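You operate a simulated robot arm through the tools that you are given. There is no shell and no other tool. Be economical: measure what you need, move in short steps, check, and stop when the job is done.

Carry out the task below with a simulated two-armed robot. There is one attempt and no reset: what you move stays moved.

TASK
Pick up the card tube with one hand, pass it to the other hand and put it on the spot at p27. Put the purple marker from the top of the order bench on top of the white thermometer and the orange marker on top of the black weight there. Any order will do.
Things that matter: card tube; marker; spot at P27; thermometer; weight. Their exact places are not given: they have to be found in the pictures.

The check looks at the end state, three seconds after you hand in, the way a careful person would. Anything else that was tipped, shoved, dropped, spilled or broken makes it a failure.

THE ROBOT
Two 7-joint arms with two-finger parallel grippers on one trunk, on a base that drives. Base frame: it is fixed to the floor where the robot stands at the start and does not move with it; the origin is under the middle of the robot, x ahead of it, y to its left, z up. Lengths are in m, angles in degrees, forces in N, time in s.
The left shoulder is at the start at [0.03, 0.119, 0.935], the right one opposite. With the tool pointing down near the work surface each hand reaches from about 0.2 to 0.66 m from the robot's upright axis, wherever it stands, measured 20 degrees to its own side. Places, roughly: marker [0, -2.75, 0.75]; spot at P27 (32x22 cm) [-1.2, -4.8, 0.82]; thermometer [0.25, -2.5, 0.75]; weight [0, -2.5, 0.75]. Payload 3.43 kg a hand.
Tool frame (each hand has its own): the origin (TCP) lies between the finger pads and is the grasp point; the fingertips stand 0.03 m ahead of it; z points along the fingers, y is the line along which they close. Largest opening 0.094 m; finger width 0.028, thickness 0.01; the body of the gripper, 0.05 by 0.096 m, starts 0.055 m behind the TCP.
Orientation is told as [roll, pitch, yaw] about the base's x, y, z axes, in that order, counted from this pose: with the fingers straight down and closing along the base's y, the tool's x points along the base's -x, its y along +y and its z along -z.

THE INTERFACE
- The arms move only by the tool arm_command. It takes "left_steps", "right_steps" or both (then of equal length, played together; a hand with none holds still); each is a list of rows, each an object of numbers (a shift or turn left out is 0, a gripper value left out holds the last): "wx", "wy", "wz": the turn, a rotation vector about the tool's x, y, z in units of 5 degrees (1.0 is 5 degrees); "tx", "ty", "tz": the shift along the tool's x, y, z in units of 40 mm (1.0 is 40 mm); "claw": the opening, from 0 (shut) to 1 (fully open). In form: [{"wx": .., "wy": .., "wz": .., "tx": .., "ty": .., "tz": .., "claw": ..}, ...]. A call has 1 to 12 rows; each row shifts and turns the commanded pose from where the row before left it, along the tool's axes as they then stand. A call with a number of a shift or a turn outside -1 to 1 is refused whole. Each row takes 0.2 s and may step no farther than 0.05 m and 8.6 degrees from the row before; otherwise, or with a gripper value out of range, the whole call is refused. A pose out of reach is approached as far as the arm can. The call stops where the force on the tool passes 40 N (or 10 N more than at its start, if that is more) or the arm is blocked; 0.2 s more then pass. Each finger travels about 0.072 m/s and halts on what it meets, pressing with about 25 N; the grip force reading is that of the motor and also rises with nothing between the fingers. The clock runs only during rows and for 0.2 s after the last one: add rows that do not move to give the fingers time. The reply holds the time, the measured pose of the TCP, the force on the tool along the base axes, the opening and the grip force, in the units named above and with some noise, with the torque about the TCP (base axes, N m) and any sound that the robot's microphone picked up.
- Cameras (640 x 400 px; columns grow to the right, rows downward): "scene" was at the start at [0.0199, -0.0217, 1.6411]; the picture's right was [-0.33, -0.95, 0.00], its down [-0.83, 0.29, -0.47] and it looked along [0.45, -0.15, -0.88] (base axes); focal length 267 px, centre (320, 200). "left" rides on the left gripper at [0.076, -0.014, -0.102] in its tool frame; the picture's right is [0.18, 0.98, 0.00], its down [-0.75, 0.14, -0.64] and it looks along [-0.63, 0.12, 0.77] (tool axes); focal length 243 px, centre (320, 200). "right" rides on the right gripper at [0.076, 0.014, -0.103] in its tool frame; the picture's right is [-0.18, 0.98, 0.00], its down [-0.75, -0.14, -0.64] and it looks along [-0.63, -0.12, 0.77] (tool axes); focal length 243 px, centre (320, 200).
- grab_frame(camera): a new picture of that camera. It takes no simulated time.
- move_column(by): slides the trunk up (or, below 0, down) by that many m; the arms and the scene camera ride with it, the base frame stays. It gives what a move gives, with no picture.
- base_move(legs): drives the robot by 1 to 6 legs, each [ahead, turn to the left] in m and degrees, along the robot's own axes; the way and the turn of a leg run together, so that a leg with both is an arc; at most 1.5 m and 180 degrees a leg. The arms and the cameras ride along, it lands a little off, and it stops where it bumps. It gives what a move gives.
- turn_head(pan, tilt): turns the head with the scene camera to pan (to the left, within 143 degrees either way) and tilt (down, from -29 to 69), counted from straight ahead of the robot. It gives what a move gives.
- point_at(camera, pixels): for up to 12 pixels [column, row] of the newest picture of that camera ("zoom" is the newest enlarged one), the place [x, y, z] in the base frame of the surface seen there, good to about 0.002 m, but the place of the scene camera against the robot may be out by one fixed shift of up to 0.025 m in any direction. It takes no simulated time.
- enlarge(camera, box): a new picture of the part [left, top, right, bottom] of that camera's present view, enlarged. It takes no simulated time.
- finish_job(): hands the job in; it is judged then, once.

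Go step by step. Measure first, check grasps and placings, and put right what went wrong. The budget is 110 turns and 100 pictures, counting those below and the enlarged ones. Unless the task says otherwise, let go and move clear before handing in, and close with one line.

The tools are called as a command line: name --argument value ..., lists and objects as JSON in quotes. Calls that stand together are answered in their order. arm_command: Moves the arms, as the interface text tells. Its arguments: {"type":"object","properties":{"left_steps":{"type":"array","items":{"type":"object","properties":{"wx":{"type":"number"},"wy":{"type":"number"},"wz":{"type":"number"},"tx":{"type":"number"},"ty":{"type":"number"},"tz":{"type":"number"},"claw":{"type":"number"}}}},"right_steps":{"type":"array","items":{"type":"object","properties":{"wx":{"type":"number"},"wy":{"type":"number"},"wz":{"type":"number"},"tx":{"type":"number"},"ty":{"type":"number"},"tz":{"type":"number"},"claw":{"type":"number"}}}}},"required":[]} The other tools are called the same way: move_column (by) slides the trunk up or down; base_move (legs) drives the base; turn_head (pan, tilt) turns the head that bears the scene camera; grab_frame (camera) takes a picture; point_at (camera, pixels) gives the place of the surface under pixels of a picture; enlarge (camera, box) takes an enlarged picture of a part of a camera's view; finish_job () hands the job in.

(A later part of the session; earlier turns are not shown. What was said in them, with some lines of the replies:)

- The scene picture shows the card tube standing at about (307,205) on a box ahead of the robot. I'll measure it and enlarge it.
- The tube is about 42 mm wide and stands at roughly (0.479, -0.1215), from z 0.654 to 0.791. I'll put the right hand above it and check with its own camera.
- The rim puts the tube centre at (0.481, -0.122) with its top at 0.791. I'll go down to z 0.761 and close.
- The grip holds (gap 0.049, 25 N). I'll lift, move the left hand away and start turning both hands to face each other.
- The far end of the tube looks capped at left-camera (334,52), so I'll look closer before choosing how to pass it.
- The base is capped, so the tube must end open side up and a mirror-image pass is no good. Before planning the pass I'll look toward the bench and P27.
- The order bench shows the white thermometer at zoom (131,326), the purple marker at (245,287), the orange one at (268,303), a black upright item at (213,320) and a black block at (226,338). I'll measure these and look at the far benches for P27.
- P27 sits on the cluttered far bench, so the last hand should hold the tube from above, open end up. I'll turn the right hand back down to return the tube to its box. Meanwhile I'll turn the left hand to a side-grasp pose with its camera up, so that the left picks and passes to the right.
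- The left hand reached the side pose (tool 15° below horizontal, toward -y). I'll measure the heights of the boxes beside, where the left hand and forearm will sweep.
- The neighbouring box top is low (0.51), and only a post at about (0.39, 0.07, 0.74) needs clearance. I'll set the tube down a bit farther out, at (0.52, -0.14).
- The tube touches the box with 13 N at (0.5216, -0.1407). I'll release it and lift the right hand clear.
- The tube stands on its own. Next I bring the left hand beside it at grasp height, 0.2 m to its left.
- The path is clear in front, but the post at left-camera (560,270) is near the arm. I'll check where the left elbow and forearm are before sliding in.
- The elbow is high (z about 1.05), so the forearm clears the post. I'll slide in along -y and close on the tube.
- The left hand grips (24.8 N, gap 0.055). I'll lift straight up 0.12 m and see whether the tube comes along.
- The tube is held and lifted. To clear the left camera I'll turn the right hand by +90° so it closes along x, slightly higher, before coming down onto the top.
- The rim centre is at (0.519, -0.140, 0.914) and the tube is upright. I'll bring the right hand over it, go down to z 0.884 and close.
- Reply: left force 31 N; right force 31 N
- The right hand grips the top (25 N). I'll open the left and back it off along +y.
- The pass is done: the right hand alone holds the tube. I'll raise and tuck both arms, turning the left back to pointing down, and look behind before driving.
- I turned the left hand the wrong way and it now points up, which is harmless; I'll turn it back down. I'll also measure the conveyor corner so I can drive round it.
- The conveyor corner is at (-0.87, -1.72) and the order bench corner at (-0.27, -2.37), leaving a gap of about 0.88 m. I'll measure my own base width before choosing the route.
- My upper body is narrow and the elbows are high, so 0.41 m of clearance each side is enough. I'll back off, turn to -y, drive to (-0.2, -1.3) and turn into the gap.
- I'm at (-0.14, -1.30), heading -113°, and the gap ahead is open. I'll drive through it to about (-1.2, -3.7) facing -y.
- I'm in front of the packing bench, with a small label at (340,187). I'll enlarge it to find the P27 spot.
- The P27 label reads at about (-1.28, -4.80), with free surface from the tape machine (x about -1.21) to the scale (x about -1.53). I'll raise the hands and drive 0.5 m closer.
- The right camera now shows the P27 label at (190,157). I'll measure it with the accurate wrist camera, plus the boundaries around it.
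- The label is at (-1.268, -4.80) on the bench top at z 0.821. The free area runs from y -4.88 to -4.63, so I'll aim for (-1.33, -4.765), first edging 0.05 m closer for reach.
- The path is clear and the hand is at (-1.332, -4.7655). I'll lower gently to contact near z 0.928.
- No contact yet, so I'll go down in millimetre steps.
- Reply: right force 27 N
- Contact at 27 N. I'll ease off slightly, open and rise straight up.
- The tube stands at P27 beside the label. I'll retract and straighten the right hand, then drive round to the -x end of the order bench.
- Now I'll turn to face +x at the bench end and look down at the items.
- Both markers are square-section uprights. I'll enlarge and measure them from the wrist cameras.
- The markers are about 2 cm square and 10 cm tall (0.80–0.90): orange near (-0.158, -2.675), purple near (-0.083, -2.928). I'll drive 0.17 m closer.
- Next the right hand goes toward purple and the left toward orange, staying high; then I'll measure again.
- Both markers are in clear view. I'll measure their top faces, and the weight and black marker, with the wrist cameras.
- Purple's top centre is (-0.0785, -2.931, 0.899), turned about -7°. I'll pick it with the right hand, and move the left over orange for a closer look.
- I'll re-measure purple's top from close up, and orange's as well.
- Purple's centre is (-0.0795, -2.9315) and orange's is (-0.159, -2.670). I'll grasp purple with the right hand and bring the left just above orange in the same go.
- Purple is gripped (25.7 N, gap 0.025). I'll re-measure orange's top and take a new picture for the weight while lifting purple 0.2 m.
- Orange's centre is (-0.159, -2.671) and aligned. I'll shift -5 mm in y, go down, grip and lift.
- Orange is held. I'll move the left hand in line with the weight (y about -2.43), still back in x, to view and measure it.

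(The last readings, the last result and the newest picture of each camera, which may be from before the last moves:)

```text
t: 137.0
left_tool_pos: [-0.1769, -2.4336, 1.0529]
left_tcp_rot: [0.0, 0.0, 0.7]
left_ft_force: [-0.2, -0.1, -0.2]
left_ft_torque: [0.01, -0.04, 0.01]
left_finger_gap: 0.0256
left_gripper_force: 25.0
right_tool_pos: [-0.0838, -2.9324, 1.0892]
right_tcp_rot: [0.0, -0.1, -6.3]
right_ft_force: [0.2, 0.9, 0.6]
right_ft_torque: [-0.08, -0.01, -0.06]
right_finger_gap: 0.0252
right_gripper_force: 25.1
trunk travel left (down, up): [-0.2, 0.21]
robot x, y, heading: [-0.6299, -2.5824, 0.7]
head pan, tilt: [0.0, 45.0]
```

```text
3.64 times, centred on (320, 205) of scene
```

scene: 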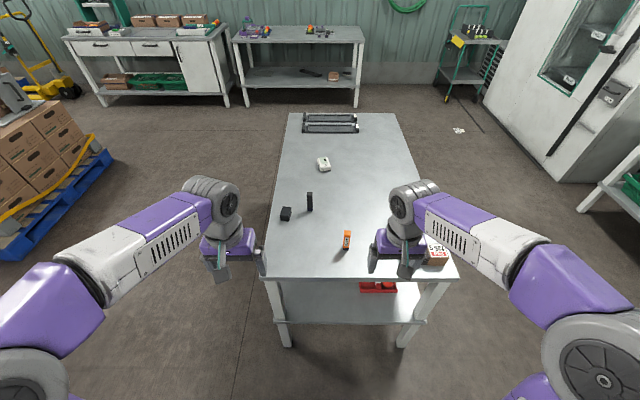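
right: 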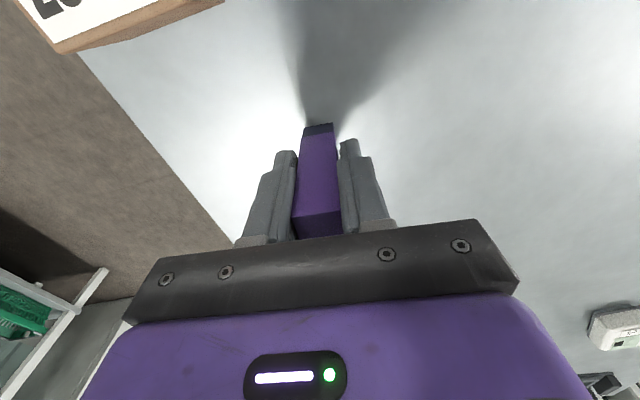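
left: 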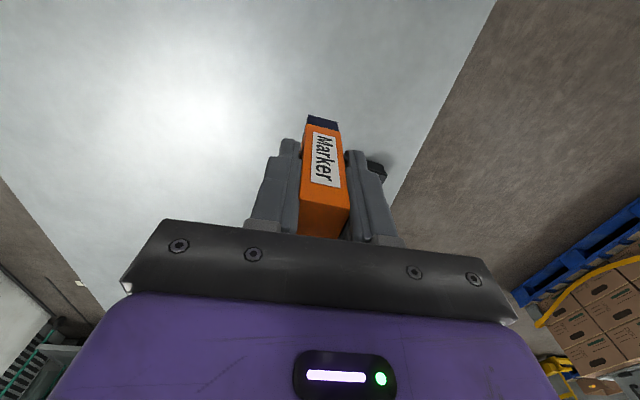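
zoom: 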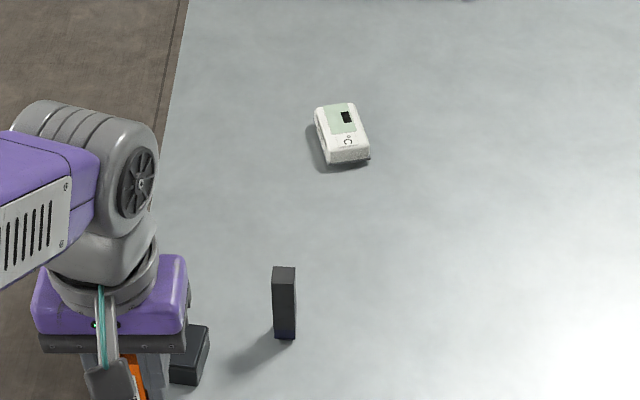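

From the earlier clear left view, the weight's top centre works out at (-0.002, -2.433, 0.838), about 54 × 31 mm. I'll bring orange over it, stopping about 2 cm above.

arm_command --left_steps '[{"tx": -0.875}, {"tx": -0.875}, {"tx": -0.875}, {"tx": -0.875}, {"tx": -0.875, "ty": -0.05}, {"tz": 0.8}, {"tz": 0.8}, {"tz": 0.8}, {"tz": 0.5}, {}]'

enlarge --camera "left" --box '[230, 90, 430, 240]'

enlarge --camera "scene" --box '[240, 140, 400, 250]'

```text
t: 139.2
left_tool_pos: [-0.0008, -2.437, 0.9345]
left_tcp_rot: [0.0, 0.0, 0.8]
left_ft_force: [-0.1, -0.5, -1.4]
left_ft_torque: [0.01, 0.01, 0.0]
left_finger_gap: 0.0256
left_gripper_force: 25.4
right_tool_pos: [-0.0829, -2.9331, 1.0872]
right_tcp_rot: [0.0, 0.0, -6.2]
right_ft_force: [-0.5, -0.5, -0.7]
right_ft_torque: [0.01, 0.0, 0.0]
right_finger_gap: 0.0254
right_gripper_force: 24.7
trunk travel left (down, up): [-0.2, 0.21]
robot x, y, heading: [-0.6298, -2.5764, 0.6]
head pan, tilt: [0.0, 45.0]
```

```text
2.67 times, centred on (330, 165) of left
```

zoom: 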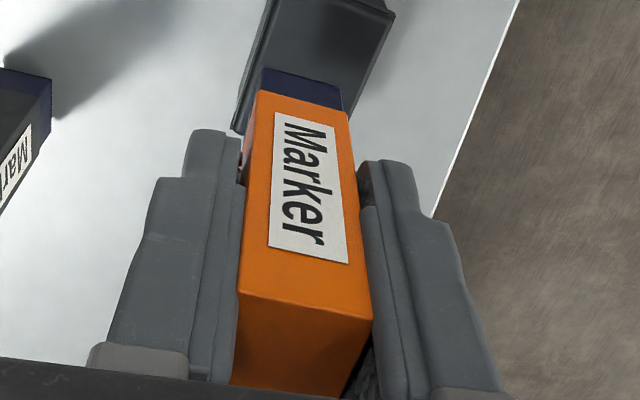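

```text
3.64 times, centred on (320, 195) of scene
```

zoom: 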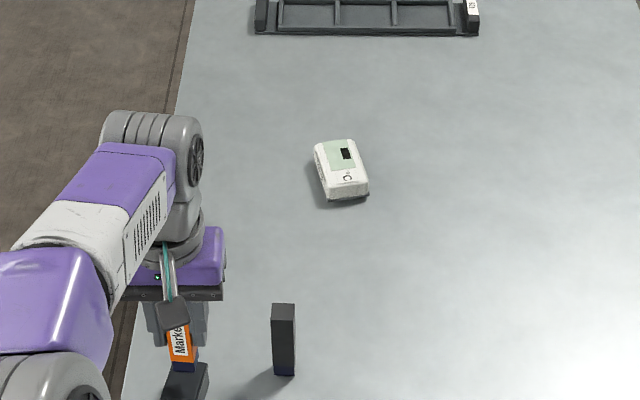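

The weight sits under the marker. I'll grab a fresh left picture and measure the weight's top edges.

grab_frame --camera "left"

point_at --camera "left" --pixels '[[302, 128], [306, 112], [310, 98], [314, 88], [350, 98], [346, 112], [343, 122], [335, 92], [325, 108], [355, 94], [299, 134], [338, 128]]'

```text
38 pictures are left
```

left: 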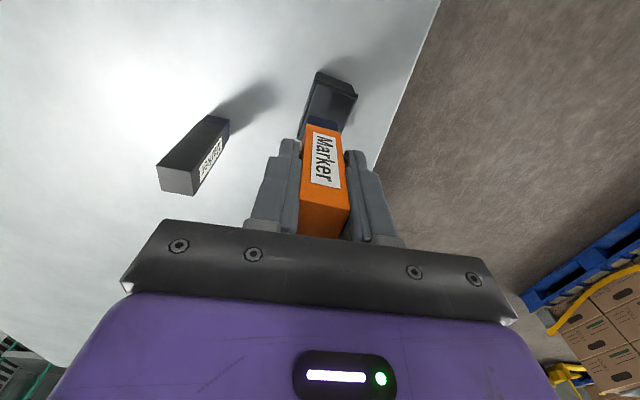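

```text
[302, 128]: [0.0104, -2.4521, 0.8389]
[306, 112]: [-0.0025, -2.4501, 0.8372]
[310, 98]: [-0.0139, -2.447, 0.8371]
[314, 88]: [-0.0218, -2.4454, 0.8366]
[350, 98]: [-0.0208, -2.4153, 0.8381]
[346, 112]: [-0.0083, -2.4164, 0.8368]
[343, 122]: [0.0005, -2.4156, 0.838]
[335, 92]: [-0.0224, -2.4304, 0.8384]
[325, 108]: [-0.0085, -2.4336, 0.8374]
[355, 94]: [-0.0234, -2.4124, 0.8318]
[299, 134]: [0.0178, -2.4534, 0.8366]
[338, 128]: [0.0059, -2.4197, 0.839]
```

The weight's top spans y -2.451 to -2.415 at z 0.838, so I'll nudge +3 mm in y and lower to contact near z 0.909.

arm_command --left_steps '[{"ty": 0.07}, {"tz": 0.35}, {"tz": 0.2}, {"tz": 0.06}, {}]'

```text
t: 140.4
left_tool_pos: [-0.0013, -2.4323, 0.9117]
left_tcp_rot: [0.0, 0.0, 0.7]
left_ft_force: [-0.6, -0.7, 0.1]
left_ft_torque: [0.0, 0.0, 0.0]
left_finger_gap: 0.0253
left_gripper_force: 25.3
right_tool_pos: [-0.0823, -2.933, 1.0887]
right_tcp_rot: [0.0, 0.1, -6.3]
right_ft_force: [0.6, -1.1, -0.6]
right_ft_torque: [-0.02, 0.01, 0.03]
right_finger_gap: 0.0251
right_gripper_force: 24.7
trunk travel left (down, up): [-0.2, 0.21]
robot x, y, heading: [-0.6252, -2.5787, 0.6]
head pan, tilt: [0.0, 45.0]
```

arm_command --left_steps '[{"tz": 0.05}, {"tz": 0.04}, {}]'

```text
t: 141.2
left_tool_pos: [-0.0011, -2.433, 0.9077]
left_tcp_rot: [0.0, 0.0, 0.7]
left_ft_force: [-0.4, 0.5, 1.8]
left_ft_torque: [0.02, -0.01, -0.02]
left_finger_gap: 0.0254
left_gripper_force: 24.9
right_tool_pos: [-0.0828, -2.9321, 1.0884]
right_tcp_rot: [0.0, 0.0, -6.3]
right_ft_force: [-0.6, -0.1, -1.1]
right_ft_torque: [0.02, 0.02, -0.04]
right_finger_gap: 0.0254
right_gripper_force: 24.6
trunk travel left (down, up): [-0.2, 0.21]
robot x, y, heading: [-0.6241, -2.5755, 0.6]
head pan, tilt: [0.0, 45.0]
```

Near first contact (1.8 N); I'll go down one more millimetre to confirm.

arm_command --left_steps '[{"tz": 0.03}, {}]'

```text
t: 141.8
left_tool_pos: [-0.0018, -2.432, 0.9072]
left_tcp_rot: [0.1, -0.2, 0.8]
left_ft_force: [-1.3, 1.3, 9.2]
left_ft_torque: [0.16, 0.11, -0.02]
left_finger_gap: 0.0258
left_gripper_force: 25.1
right_tool_pos: [-0.0837, -2.9331, 1.0888]
right_tcp_rot: [0.0, -0.1, -6.3]
right_ft_force: [-0.4, -0.7, 0.3]
right_ft_torque: [-0.01, -0.01, -0.02]
right_finger_gap: 0.0253
right_gripper_force: 24.3
trunk travel left (down, up): [-0.2, 0.21]
robot x, y, heading: [-0.6268, -2.5753, 0.8]
head pan, tilt: [0.0, 45.0]
```

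Contact is firm at 9 N. I'll ease off a hair, open to about 6 cm and rise.

arm_command --left_steps '[{"tz": -0.02}, {"claw": 0.32}, {"claw": 0.4}, {"claw": 0.6}, {}, {"tz": -0.4}, {"tz": -0.9}, {"tz": -0.9}, {"tz": -0.9}, {"tx": 0.9}, {"tx": 0.9}, {"tx": 0.9}]'

grab_frame --camera "left"

enlarge --camera "scene" --box '[240, 140, 400, 250]'

```text
t: 144.4
left_tool_pos: [-0.1101, -2.4355, 1.0322]
left_tcp_rot: [0.0, -0.1, 0.7]
left_ft_force: [-0.2, 0.0, 0.6]
left_ft_torque: [-0.02, 0.0, -0.02]
left_finger_gap: 0.0566
left_gripper_force: 0.0
right_tool_pos: [-0.0845, -2.9339, 1.0883]
right_tcp_rot: [0.0, 0.0, -6.3]
right_ft_force: [0.3, 0.3, -0.9]
right_ft_torque: [0.02, -0.02, 0.04]
right_finger_gap: 0.0252
right_gripper_force: 25.2
trunk travel left (down, up): [-0.2, 0.21]
robot x, y, heading: [-0.6287, -2.5767, 0.8]
head pan, tilt: [0.0, 45.0]
```

```text
37 pictures are left
```

left: 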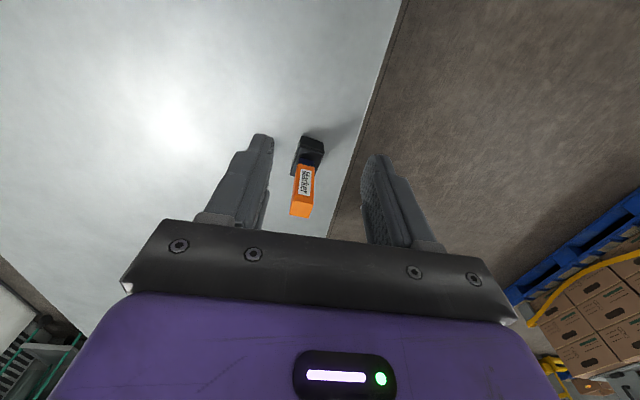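

```text
3.64 times, centred on (320, 195) of scene
```

zoom: 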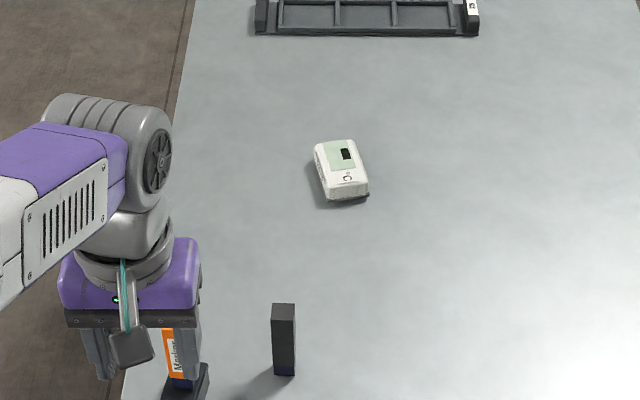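

Orange stands on the weight. I'll tuck both arms, reverse, and drive round to the front side of the bench with purple in the right hand.

arm_command --right_steps '[{"tx": 0.75, "ty": 0.6}, {"tx": 0.75, "ty": 0.6}, {"tx": 0.75, "ty": 0.6}, {"tx": 0.75, "ty": 0.6}, {}, {}]' --left_steps '[{"tz": -0.9, "tx": 0.4}, {"tz": -0.9, "tx": 0.5}, {"tz": -0.9, "tx": 0.5}, {"tx": 0.9}, {"tx": 0.9}, {"tx": 0.5}]'

base_move --legs '[[-0.24, 0], [0, 62.5], [1.4, 0]]'

```text
t: 145.8
left_tool_pos: [-0.2573, -2.4346, 1.1381]
left_tcp_rot: [0.0, 0.0, 0.7]
left_ft_force: [0.0, -0.3, 0.3]
left_ft_torque: [-0.04, -0.02, -0.02]
left_finger_gap: 0.0567
left_gripper_force: 0.0
right_tool_pos: [-0.1902, -2.8248, 1.089]
right_tcp_rot: [0.1, 0.0, -6.3]
right_ft_force: [-0.4, 0.5, -0.5]
right_ft_torque: [-0.02, -0.01, 0.03]
right_finger_gap: 0.0255
right_gripper_force: 24.5
trunk travel left (down, up): [-0.2, 0.21]
robot x, y, heading: [-0.626, -2.5807, 0.8]
head pan, tilt: [0.0, 45.0]
```

```text
t: 156.9
left_tool_pos: [-0.1974, -0.9374, 1.1374]
left_tcp_rot: [0.0, 0.0, 62.9]
left_ft_force: [0.5, -0.1, -0.2]
left_ft_torque: [-0.03, 0.01, 0.01]
left_finger_gap: 0.0564
left_gripper_force: 0.1
right_tool_pos: [0.1791, -1.0575, 1.0881]
right_tcp_rot: [0.0, 0.1, 56.0]
right_ft_force: [0.0, 0.4, -0.9]
right_ft_torque: [-0.04, 0.02, -0.01]
right_finger_gap: 0.0255
right_gripper_force: 24.4
trunk travel left (down, up): [-0.2, 0.21]
robot x, y, heading: [-0.2429, -1.3306, 63.2]
head pan, tilt: [0.0, 45.0]
```

Through the gap at (-0.24, -1.33). Next I drive to (0.48, -1.6) and face the bench.

base_move --legs '[[0, -83.7], [0.77, 0], [0, -69.5]]'

turn_head --pan -10 --tilt 45

grab_frame --camera "scene"

```text
t: 167.8
left_tool_pos: [0.6009, -2.0198, 1.1375]
left_tcp_rot: [0.0, 0.0, -92.0]
left_ft_force: [0.6, 0.0, 0.5]
left_ft_torque: [0.02, -0.01, -0.02]
left_finger_gap: 0.0567
left_gripper_force: 0.1
right_tool_pos: [0.2086, -2.0697, 1.0881]
right_tcp_rot: [-0.1, -0.1, -98.9]
right_ft_force: [0.1, -0.3, -0.3]
right_ft_torque: [-0.01, -0.01, -0.02]
right_finger_gap: 0.0248
right_gripper_force: 25.1
trunk travel left (down, up): [-0.2, 0.21]
robot x, y, heading: [0.4797, -1.6446, -91.7]
head pan, tilt: [0.0, 45.0]
```

```text
t: 168.5
left_tool_pos: [0.6007, -2.0203, 1.1383]
left_tcp_rot: [0.0, 0.0, -91.8]
left_ft_force: [0.1, 0.0, -0.2]
left_ft_torque: [0.0, -0.01, 0.0]
left_finger_gap: 0.0563
left_gripper_force: 0.1
right_tool_pos: [0.2087, -2.0707, 1.0867]
right_tcp_rot: [0.0, 0.0, -98.8]
right_ft_force: [0.0, 0.3, 0.1]
right_ft_torque: [-0.02, 0.02, 0.0]
right_finger_gap: 0.0255
right_gripper_force: 25.6
trunk travel left (down, up): [-0.2, 0.21]
robot x, y, heading: [0.4722, -1.6459, -91.8]
head pan, tilt: [-10.0, 45.0]
```

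```text
35 pictures are left
```

scene: 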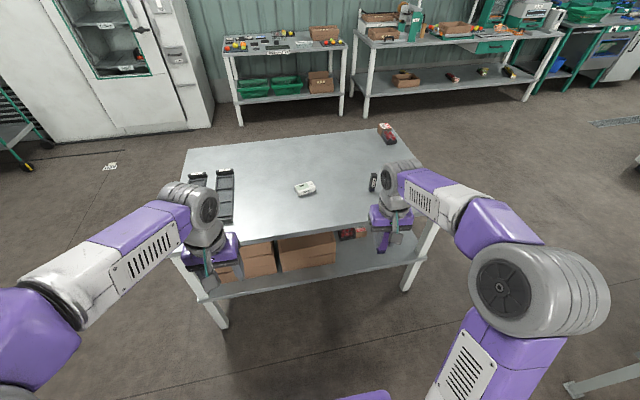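

The thermometer is at (305,188). I'll drive 0.36 m closer and measure it with the wrist cameras.

base_move --legs '[[0.36, 0]]'

turn_head --pan -15 --tilt 55

grab_frame --camera "scene"

grab_frame --camera "right"

grab_frame --camera "left"

```text
t: 170.8
left_tool_pos: [0.587, -2.3824, 1.138]
left_tcp_rot: [0.0, -0.1, -92.1]
left_ft_force: [-0.7, -0.4, -0.4]
left_ft_torque: [0.0, 0.0, 0.0]
left_finger_gap: 0.0563
left_gripper_force: 0.0
right_tool_pos: [0.1949, -2.4322, 1.0875]
right_tcp_rot: [0.0, 0.0, -99.0]
right_ft_force: [0.3, -0.1, -0.6]
right_ft_torque: [0.02, 0.03, 0.0]
right_finger_gap: 0.0254
right_gripper_force: 24.9
trunk travel left (down, up): [-0.2, 0.21]
robot x, y, heading: [0.4623, -2.0044, -91.8]
head pan, tilt: [-10.0, 45.0]
```

```text
t: 171.6
left_tool_pos: [0.5871, -2.3816, 1.138]
left_tcp_rot: [0.0, 0.0, -92.1]
left_ft_force: [0.3, -0.4, -0.1]
left_ft_torque: [-0.03, 0.02, 0.0]
left_finger_gap: 0.0565
left_gripper_force: 0.1
right_tool_pos: [0.1944, -2.4314, 1.0879]
right_tcp_rot: [0.0, 0.0, -99.0]
right_ft_force: [-0.8, 0.2, -0.1]
right_ft_torque: [0.03, 0.0, -0.02]
right_finger_gap: 0.0253
right_gripper_force: 25.2
trunk travel left (down, up): [-0.2, 0.21]
robot x, y, heading: [0.4606, -2.0044, -91.8]
head pan, tilt: [-15.0, 55.0]
```

```text
34 pictures are left
```

scene: 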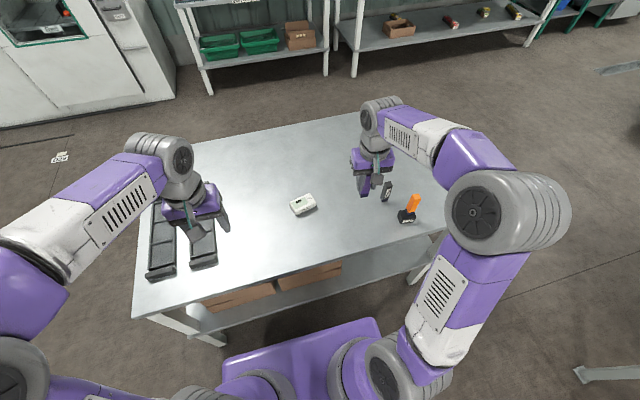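

```text
33 pictures are left
```

right: 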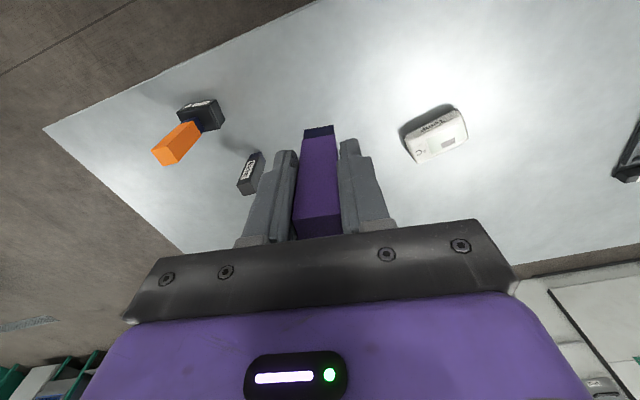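

```text
32 pictures are left
```

left: 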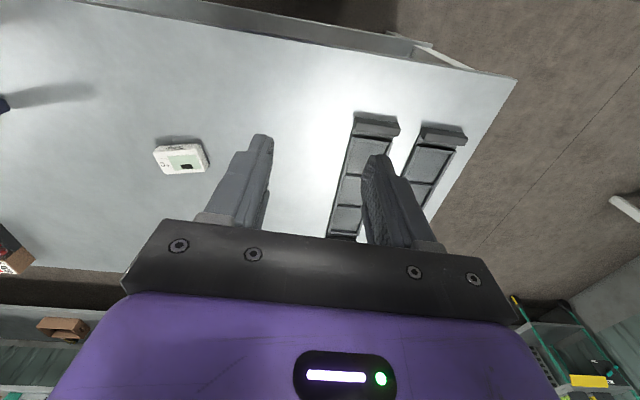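

The thermometer is clear in the right picture at (437,135). I'll measure its top.

enlarge --camera "right" --box '[390, 95, 485, 170]'

point_at --camera "right" --pixels '[[412, 140], [416, 158], [466, 137], [460, 118], [438, 138], [425, 142], [450, 134], [430, 130], [445, 145], [420, 150], [455, 128], [440, 118]]'

point_at --camera "left" --pixels '[[158, 155], [200, 150], [207, 165], [166, 173], [182, 160], [172, 160], [192, 160], [182, 168], [180, 152]]'

```text
5.33 times, centred on (438, 132) of right
```

zoom: 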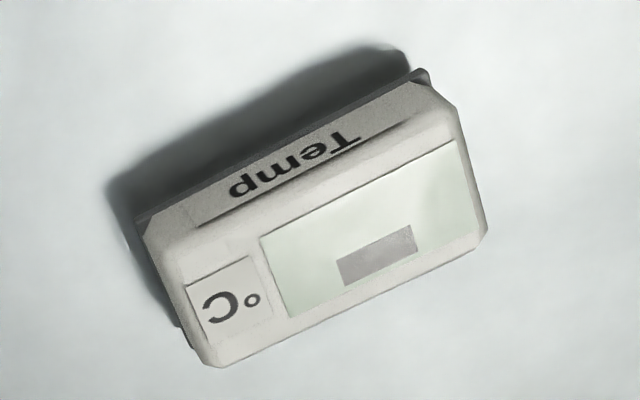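

```text
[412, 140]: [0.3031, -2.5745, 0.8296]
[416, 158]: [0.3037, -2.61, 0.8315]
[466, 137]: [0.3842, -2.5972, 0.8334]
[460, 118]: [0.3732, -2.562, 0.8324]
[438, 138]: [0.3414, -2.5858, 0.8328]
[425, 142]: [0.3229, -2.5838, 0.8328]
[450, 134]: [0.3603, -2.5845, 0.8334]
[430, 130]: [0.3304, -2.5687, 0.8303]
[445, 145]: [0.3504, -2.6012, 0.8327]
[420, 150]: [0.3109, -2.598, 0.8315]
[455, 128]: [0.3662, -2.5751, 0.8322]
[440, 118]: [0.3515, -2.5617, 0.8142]
```

```text
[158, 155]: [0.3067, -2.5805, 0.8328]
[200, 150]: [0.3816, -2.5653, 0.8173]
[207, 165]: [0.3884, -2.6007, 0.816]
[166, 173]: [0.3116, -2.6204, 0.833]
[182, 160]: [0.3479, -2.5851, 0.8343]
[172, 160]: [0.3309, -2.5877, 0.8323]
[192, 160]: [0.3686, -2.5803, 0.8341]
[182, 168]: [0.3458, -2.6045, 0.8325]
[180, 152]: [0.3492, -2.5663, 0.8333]
```

The thermometer's top is flat at z 0.833, centred at (0.342, -2.588). I'll move purple above it, with the left hand moving aside, and stop about 4 cm high.

arm_command --right_steps '[{"tx": -0.55, "ty": 0.71}, {"tx": -0.55, "ty": 0.71}, {"tx": -0.55, "ty": 0.71}, {"tx": -0.55, "ty": 0.71}, {"tx": -0.55, "ty": 0.71}, {"tx": -0.55, "ty": 0.71}, {"tz": 0.9}, {"tz": 0.9}, {"tz": 0.9}, {"tz": 0.9}, {}]' --left_steps '[{"ty": 0.5}, {"ty": 0.5}, {"ty": 0.5}, {"ty": 0.5}, {"ty": 0.5}, {"ty": 0.5}, {}, {}, {}, {}, {}]'

grab_frame --camera "right"

```text
t: 174.0
left_tool_pos: [0.7064, -2.3862, 1.1389]
left_tcp_rot: [0.0, 0.0, -92.0]
left_ft_force: [-1.6, 1.1, -0.7]
left_ft_torque: [0.02, -0.01, 0.01]
left_finger_gap: 0.0563
left_gripper_force: 0.1
right_tool_pos: [0.3424, -2.5886, 0.9445]
right_tcp_rot: [0.0, 0.0, -99.2]
right_ft_force: [-0.3, 0.1, -1.0]
right_ft_torque: [0.01, 0.01, -0.02]
right_finger_gap: 0.0251
right_gripper_force: 25.0
trunk travel left (down, up): [-0.2, 0.21]
robot x, y, heading: [0.4628, -2.0037, -92.2]
head pan, tilt: [-15.0, 55.0]
```

```text
30 pictures are left
```

right: 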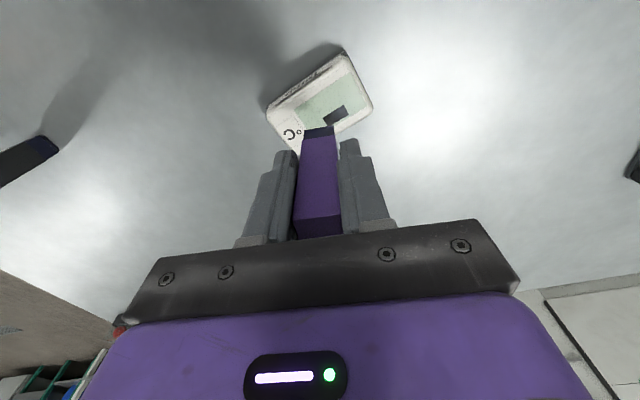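

I'll check the thermometer's corners from here to confirm the alignment.

point_at --camera "right" --pixels '[[273, 114], [346, 62], [368, 102], [286, 142], [320, 100], [318, 131], [332, 129], [306, 132]]'

```text
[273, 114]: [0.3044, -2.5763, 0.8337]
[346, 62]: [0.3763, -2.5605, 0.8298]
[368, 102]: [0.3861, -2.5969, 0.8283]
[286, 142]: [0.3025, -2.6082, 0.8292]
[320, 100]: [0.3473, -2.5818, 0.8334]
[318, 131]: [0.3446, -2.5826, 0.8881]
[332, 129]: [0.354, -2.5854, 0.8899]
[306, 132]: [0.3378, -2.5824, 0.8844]
```

Aligned to within a few mm. I'll nudge 4 mm toward me and lower to near contact (z about 0.904).

arm_command --right_steps '[{"tx": 0.1}, {"tz": 0.6}, {"tz": 0.25}, {"tz": 0.08}, {}]'

arm_command --right_steps '[{"tz": 0.05}, {"tz": 0.04}, {}]'

```text
t: 175.2
left_tool_pos: [0.7051, -2.3875, 1.1364]
left_tcp_rot: [0.0, 0.0, -92.1]
left_ft_force: [0.0, -0.4, 1.3]
left_ft_torque: [-0.01, 0.01, 0.0]
left_finger_gap: 0.0562
left_gripper_force: 0.1
right_tool_pos: [0.3424, -2.585, 0.9063]
right_tcp_rot: [0.0, -0.1, -99.0]
right_ft_force: [-0.5, 0.0, -1.3]
right_ft_torque: [0.01, -0.01, -0.01]
right_finger_gap: 0.0256
right_gripper_force: 25.1
trunk travel left (down, up): [-0.2, 0.21]
robot x, y, heading: [0.4638, -2.0061, -92.1]
head pan, tilt: [-15.0, 55.0]
```

```text
t: 176.0
left_tool_pos: [0.7051, -2.387, 1.1381]
left_tcp_rot: [0.0, 0.0, -92.0]
left_ft_force: [1.0, 0.2, 0.8]
left_ft_torque: [0.01, 0.03, 0.02]
left_finger_gap: 0.0565
left_gripper_force: 0.1
right_tool_pos: [0.3436, -2.5849, 0.903]
right_tcp_rot: [0.0, -0.1, -99.0]
right_ft_force: [-0.2, 0.4, -0.5]
right_ft_torque: [-0.04, -0.03, 0.0]
right_finger_gap: 0.0253
right_gripper_force: 25.4
trunk travel left (down, up): [-0.2, 0.21]
robot x, y, heading: [0.4644, -2.0038, -92.1]
head pan, tilt: [-15.0, 55.0]
```

No contact yet, so another 1.5 mm.

arm_command --right_steps '[{"tz": 0.02}, {"tz": 0.02}, {}]'

```text
t: 176.8
left_tool_pos: [0.7061, -2.3869, 1.1387]
left_tcp_rot: [0.1, 0.0, -92.0]
left_ft_force: [-0.8, -0.7, 0.4]
left_ft_torque: [0.0, 0.0, 0.02]
left_finger_gap: 0.0561
left_gripper_force: 0.1
right_tool_pos: [0.3425, -2.5849, 0.903]
right_tcp_rot: [0.0, -0.1, -99.1]
right_ft_force: [-0.1, -0.9, 2.3]
right_ft_torque: [-0.07, -0.02, -0.02]
right_finger_gap: 0.0255
right_gripper_force: 25.0
trunk travel left (down, up): [-0.2, 0.21]
robot x, y, heading: [0.4613, -2.0007, -91.9]
head pan, tilt: [-15.0, 55.0]
```

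arm_command --right_steps '[{"tz": 0.03}, {}]'

```text
t: 177.4
left_tool_pos: [0.7065, -2.3866, 1.1382]
left_tcp_rot: [-0.1, -0.1, -92.1]
left_ft_force: [0.5, 0.0, -0.2]
left_ft_torque: [-0.06, 0.0, 0.04]
left_finger_gap: 0.0565
left_gripper_force: 0.1
right_tool_pos: [0.344, -2.5865, 0.9022]
right_tcp_rot: [0.1, -0.2, -99.0]
right_ft_force: [0.5, 0.7, 13.0]
right_ft_torque: [0.06, 0.0, 0.0]
right_finger_gap: 0.025
right_gripper_force: 24.8
trunk travel left (down, up): [-0.2, 0.21]
robot x, y, heading: [0.4632, -2.0056, -92.0]
head pan, tilt: [-15.0, 55.0]
```

Firm contact (13 N). I'll ease off slightly, open and rise.

arm_command --right_steps '[{"tz": -0.02}, {"claw": 0.32}, {"claw": 0.4}, {"claw": 0.6}, {}, {"tz": -0.4}, {"tz": -0.9}, {"tz": -0.9}, {"tz": -0.9}, {"tx": 0.9}, {"tx": 0.9}, {"tx": 0.9}]'

grab_frame --camera "right"

grab_frame --camera "scene"

```text
t: 180.0
left_tool_pos: [0.7056, -2.3854, 1.1378]
left_tcp_rot: [0.0, -0.1, -92.0]
left_ft_force: [-0.5, 0.5, -1.0]
left_ft_torque: [0.01, -0.01, -0.03]
left_finger_gap: 0.0566
left_gripper_force: 0.1
right_tool_pos: [0.3601, -2.4789, 1.0224]
right_tcp_rot: [0.1, -0.1, -99.1]
right_ft_force: [0.2, 1.4, -0.4]
right_ft_torque: [0.02, -0.02, 0.0]
right_finger_gap: 0.0564
right_gripper_force: 0.0
trunk travel left (down, up): [-0.2, 0.21]
robot x, y, heading: [0.4621, -2.0032, -92.0]
head pan, tilt: [-15.0, 55.0]
```

```text
29 pictures are left
```

right: 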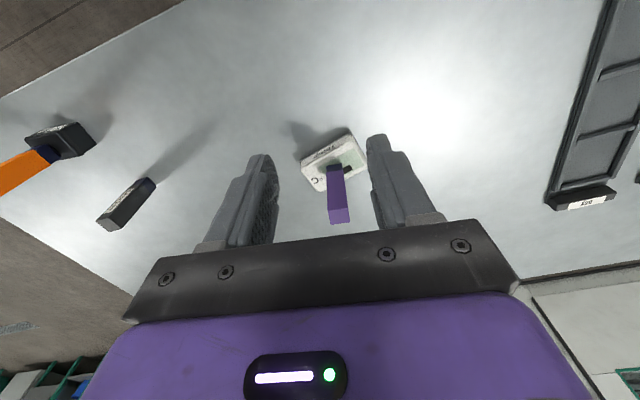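

```text
28 pictures are left
```

scene: 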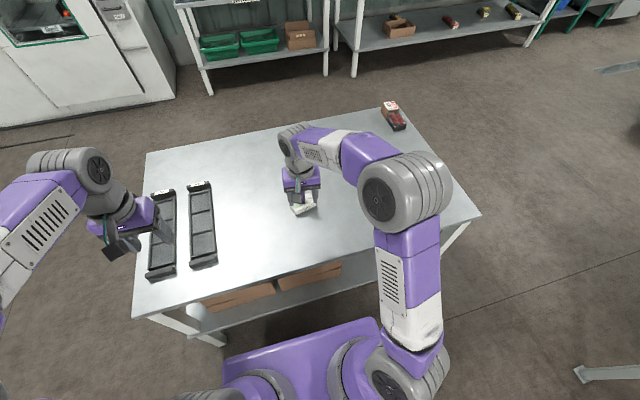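

Both markers stand in place. I'll raise the right hand well clear and take a last look at the bench and at the tube on P27.

arm_command --right_steps '[{"tz": -0.9}, {"tz": -0.9}, {"tz": -0.9}, {"tx": 0.9}, {"tx": 0.9}, {}]'

turn_head --pan -31 --tilt 25

enlarge --camera "scene" --box '[250, 80, 410, 180]'

grab_frame --camera "right"

```text
t: 181.4
left_tool_pos: [0.705, -2.3879, 1.1373]
left_tcp_rot: [0.0, -0.1, -91.9]
left_ft_force: [-0.4, -0.5, 0.4]
left_ft_torque: [-0.01, -0.01, 0.0]
left_finger_gap: 0.0564
left_gripper_force: 0.1
right_tool_pos: [0.3713, -2.408, 1.1318]
right_tcp_rot: [0.0, 0.0, -98.9]
right_ft_force: [-1.4, -0.6, 0.6]
right_ft_torque: [0.03, -0.02, -0.02]
right_finger_gap: 0.0564
right_gripper_force: 0.1
trunk travel left (down, up): [-0.2, 0.21]
robot x, y, heading: [0.4637, -2.0058, -92.1]
head pan, tilt: [-15.0, 55.0]
```

```text
t: 182.3
left_tool_pos: [0.7066, -2.3862, 1.1383]
left_tcp_rot: [0.0, 0.1, -92.1]
left_ft_force: [0.0, -0.5, 0.6]
left_ft_torque: [-0.01, 0.03, 0.01]
left_finger_gap: 0.0563
left_gripper_force: 0.0
right_tool_pos: [0.3712, -2.4081, 1.1337]
right_tcp_rot: [0.0, -0.1, -99.0]
right_ft_force: [-1.1, -1.2, 0.3]
right_ft_torque: [0.01, -0.01, 0.01]
right_finger_gap: 0.0563
right_gripper_force: 0.2
trunk travel left (down, up): [-0.2, 0.21]
robot x, y, heading: [0.4673, -2.0074, -91.9]
head pan, tilt: [-31.0, 25.0]
```

```text
4.00 times, centred on (330, 130) of scene
```

zoom: 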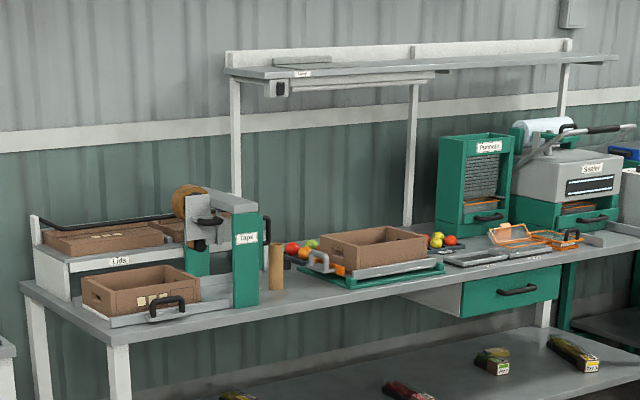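

```text
26 pictures are left
```

right: 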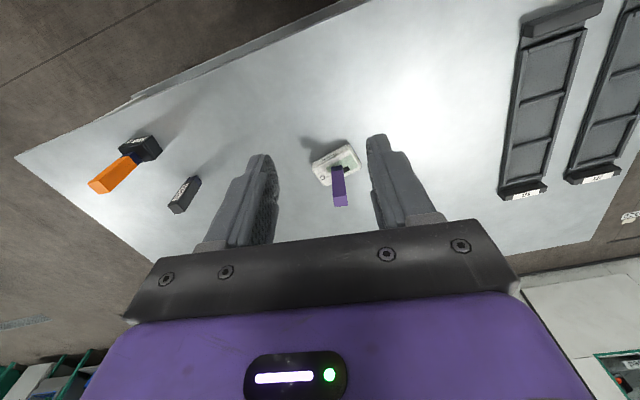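

The tube stands at P27 (zoom 276,265), purple is on the thermometer and orange on the weight, and both hands are clear. I'm handing in.

finish_job

```text
The job is handed in.
```

The job is done and handed in: the card tube went from the left hand to the right and stands open end up at P27. The purple marker is on the white thermometer and the orange marker is on the black weight.
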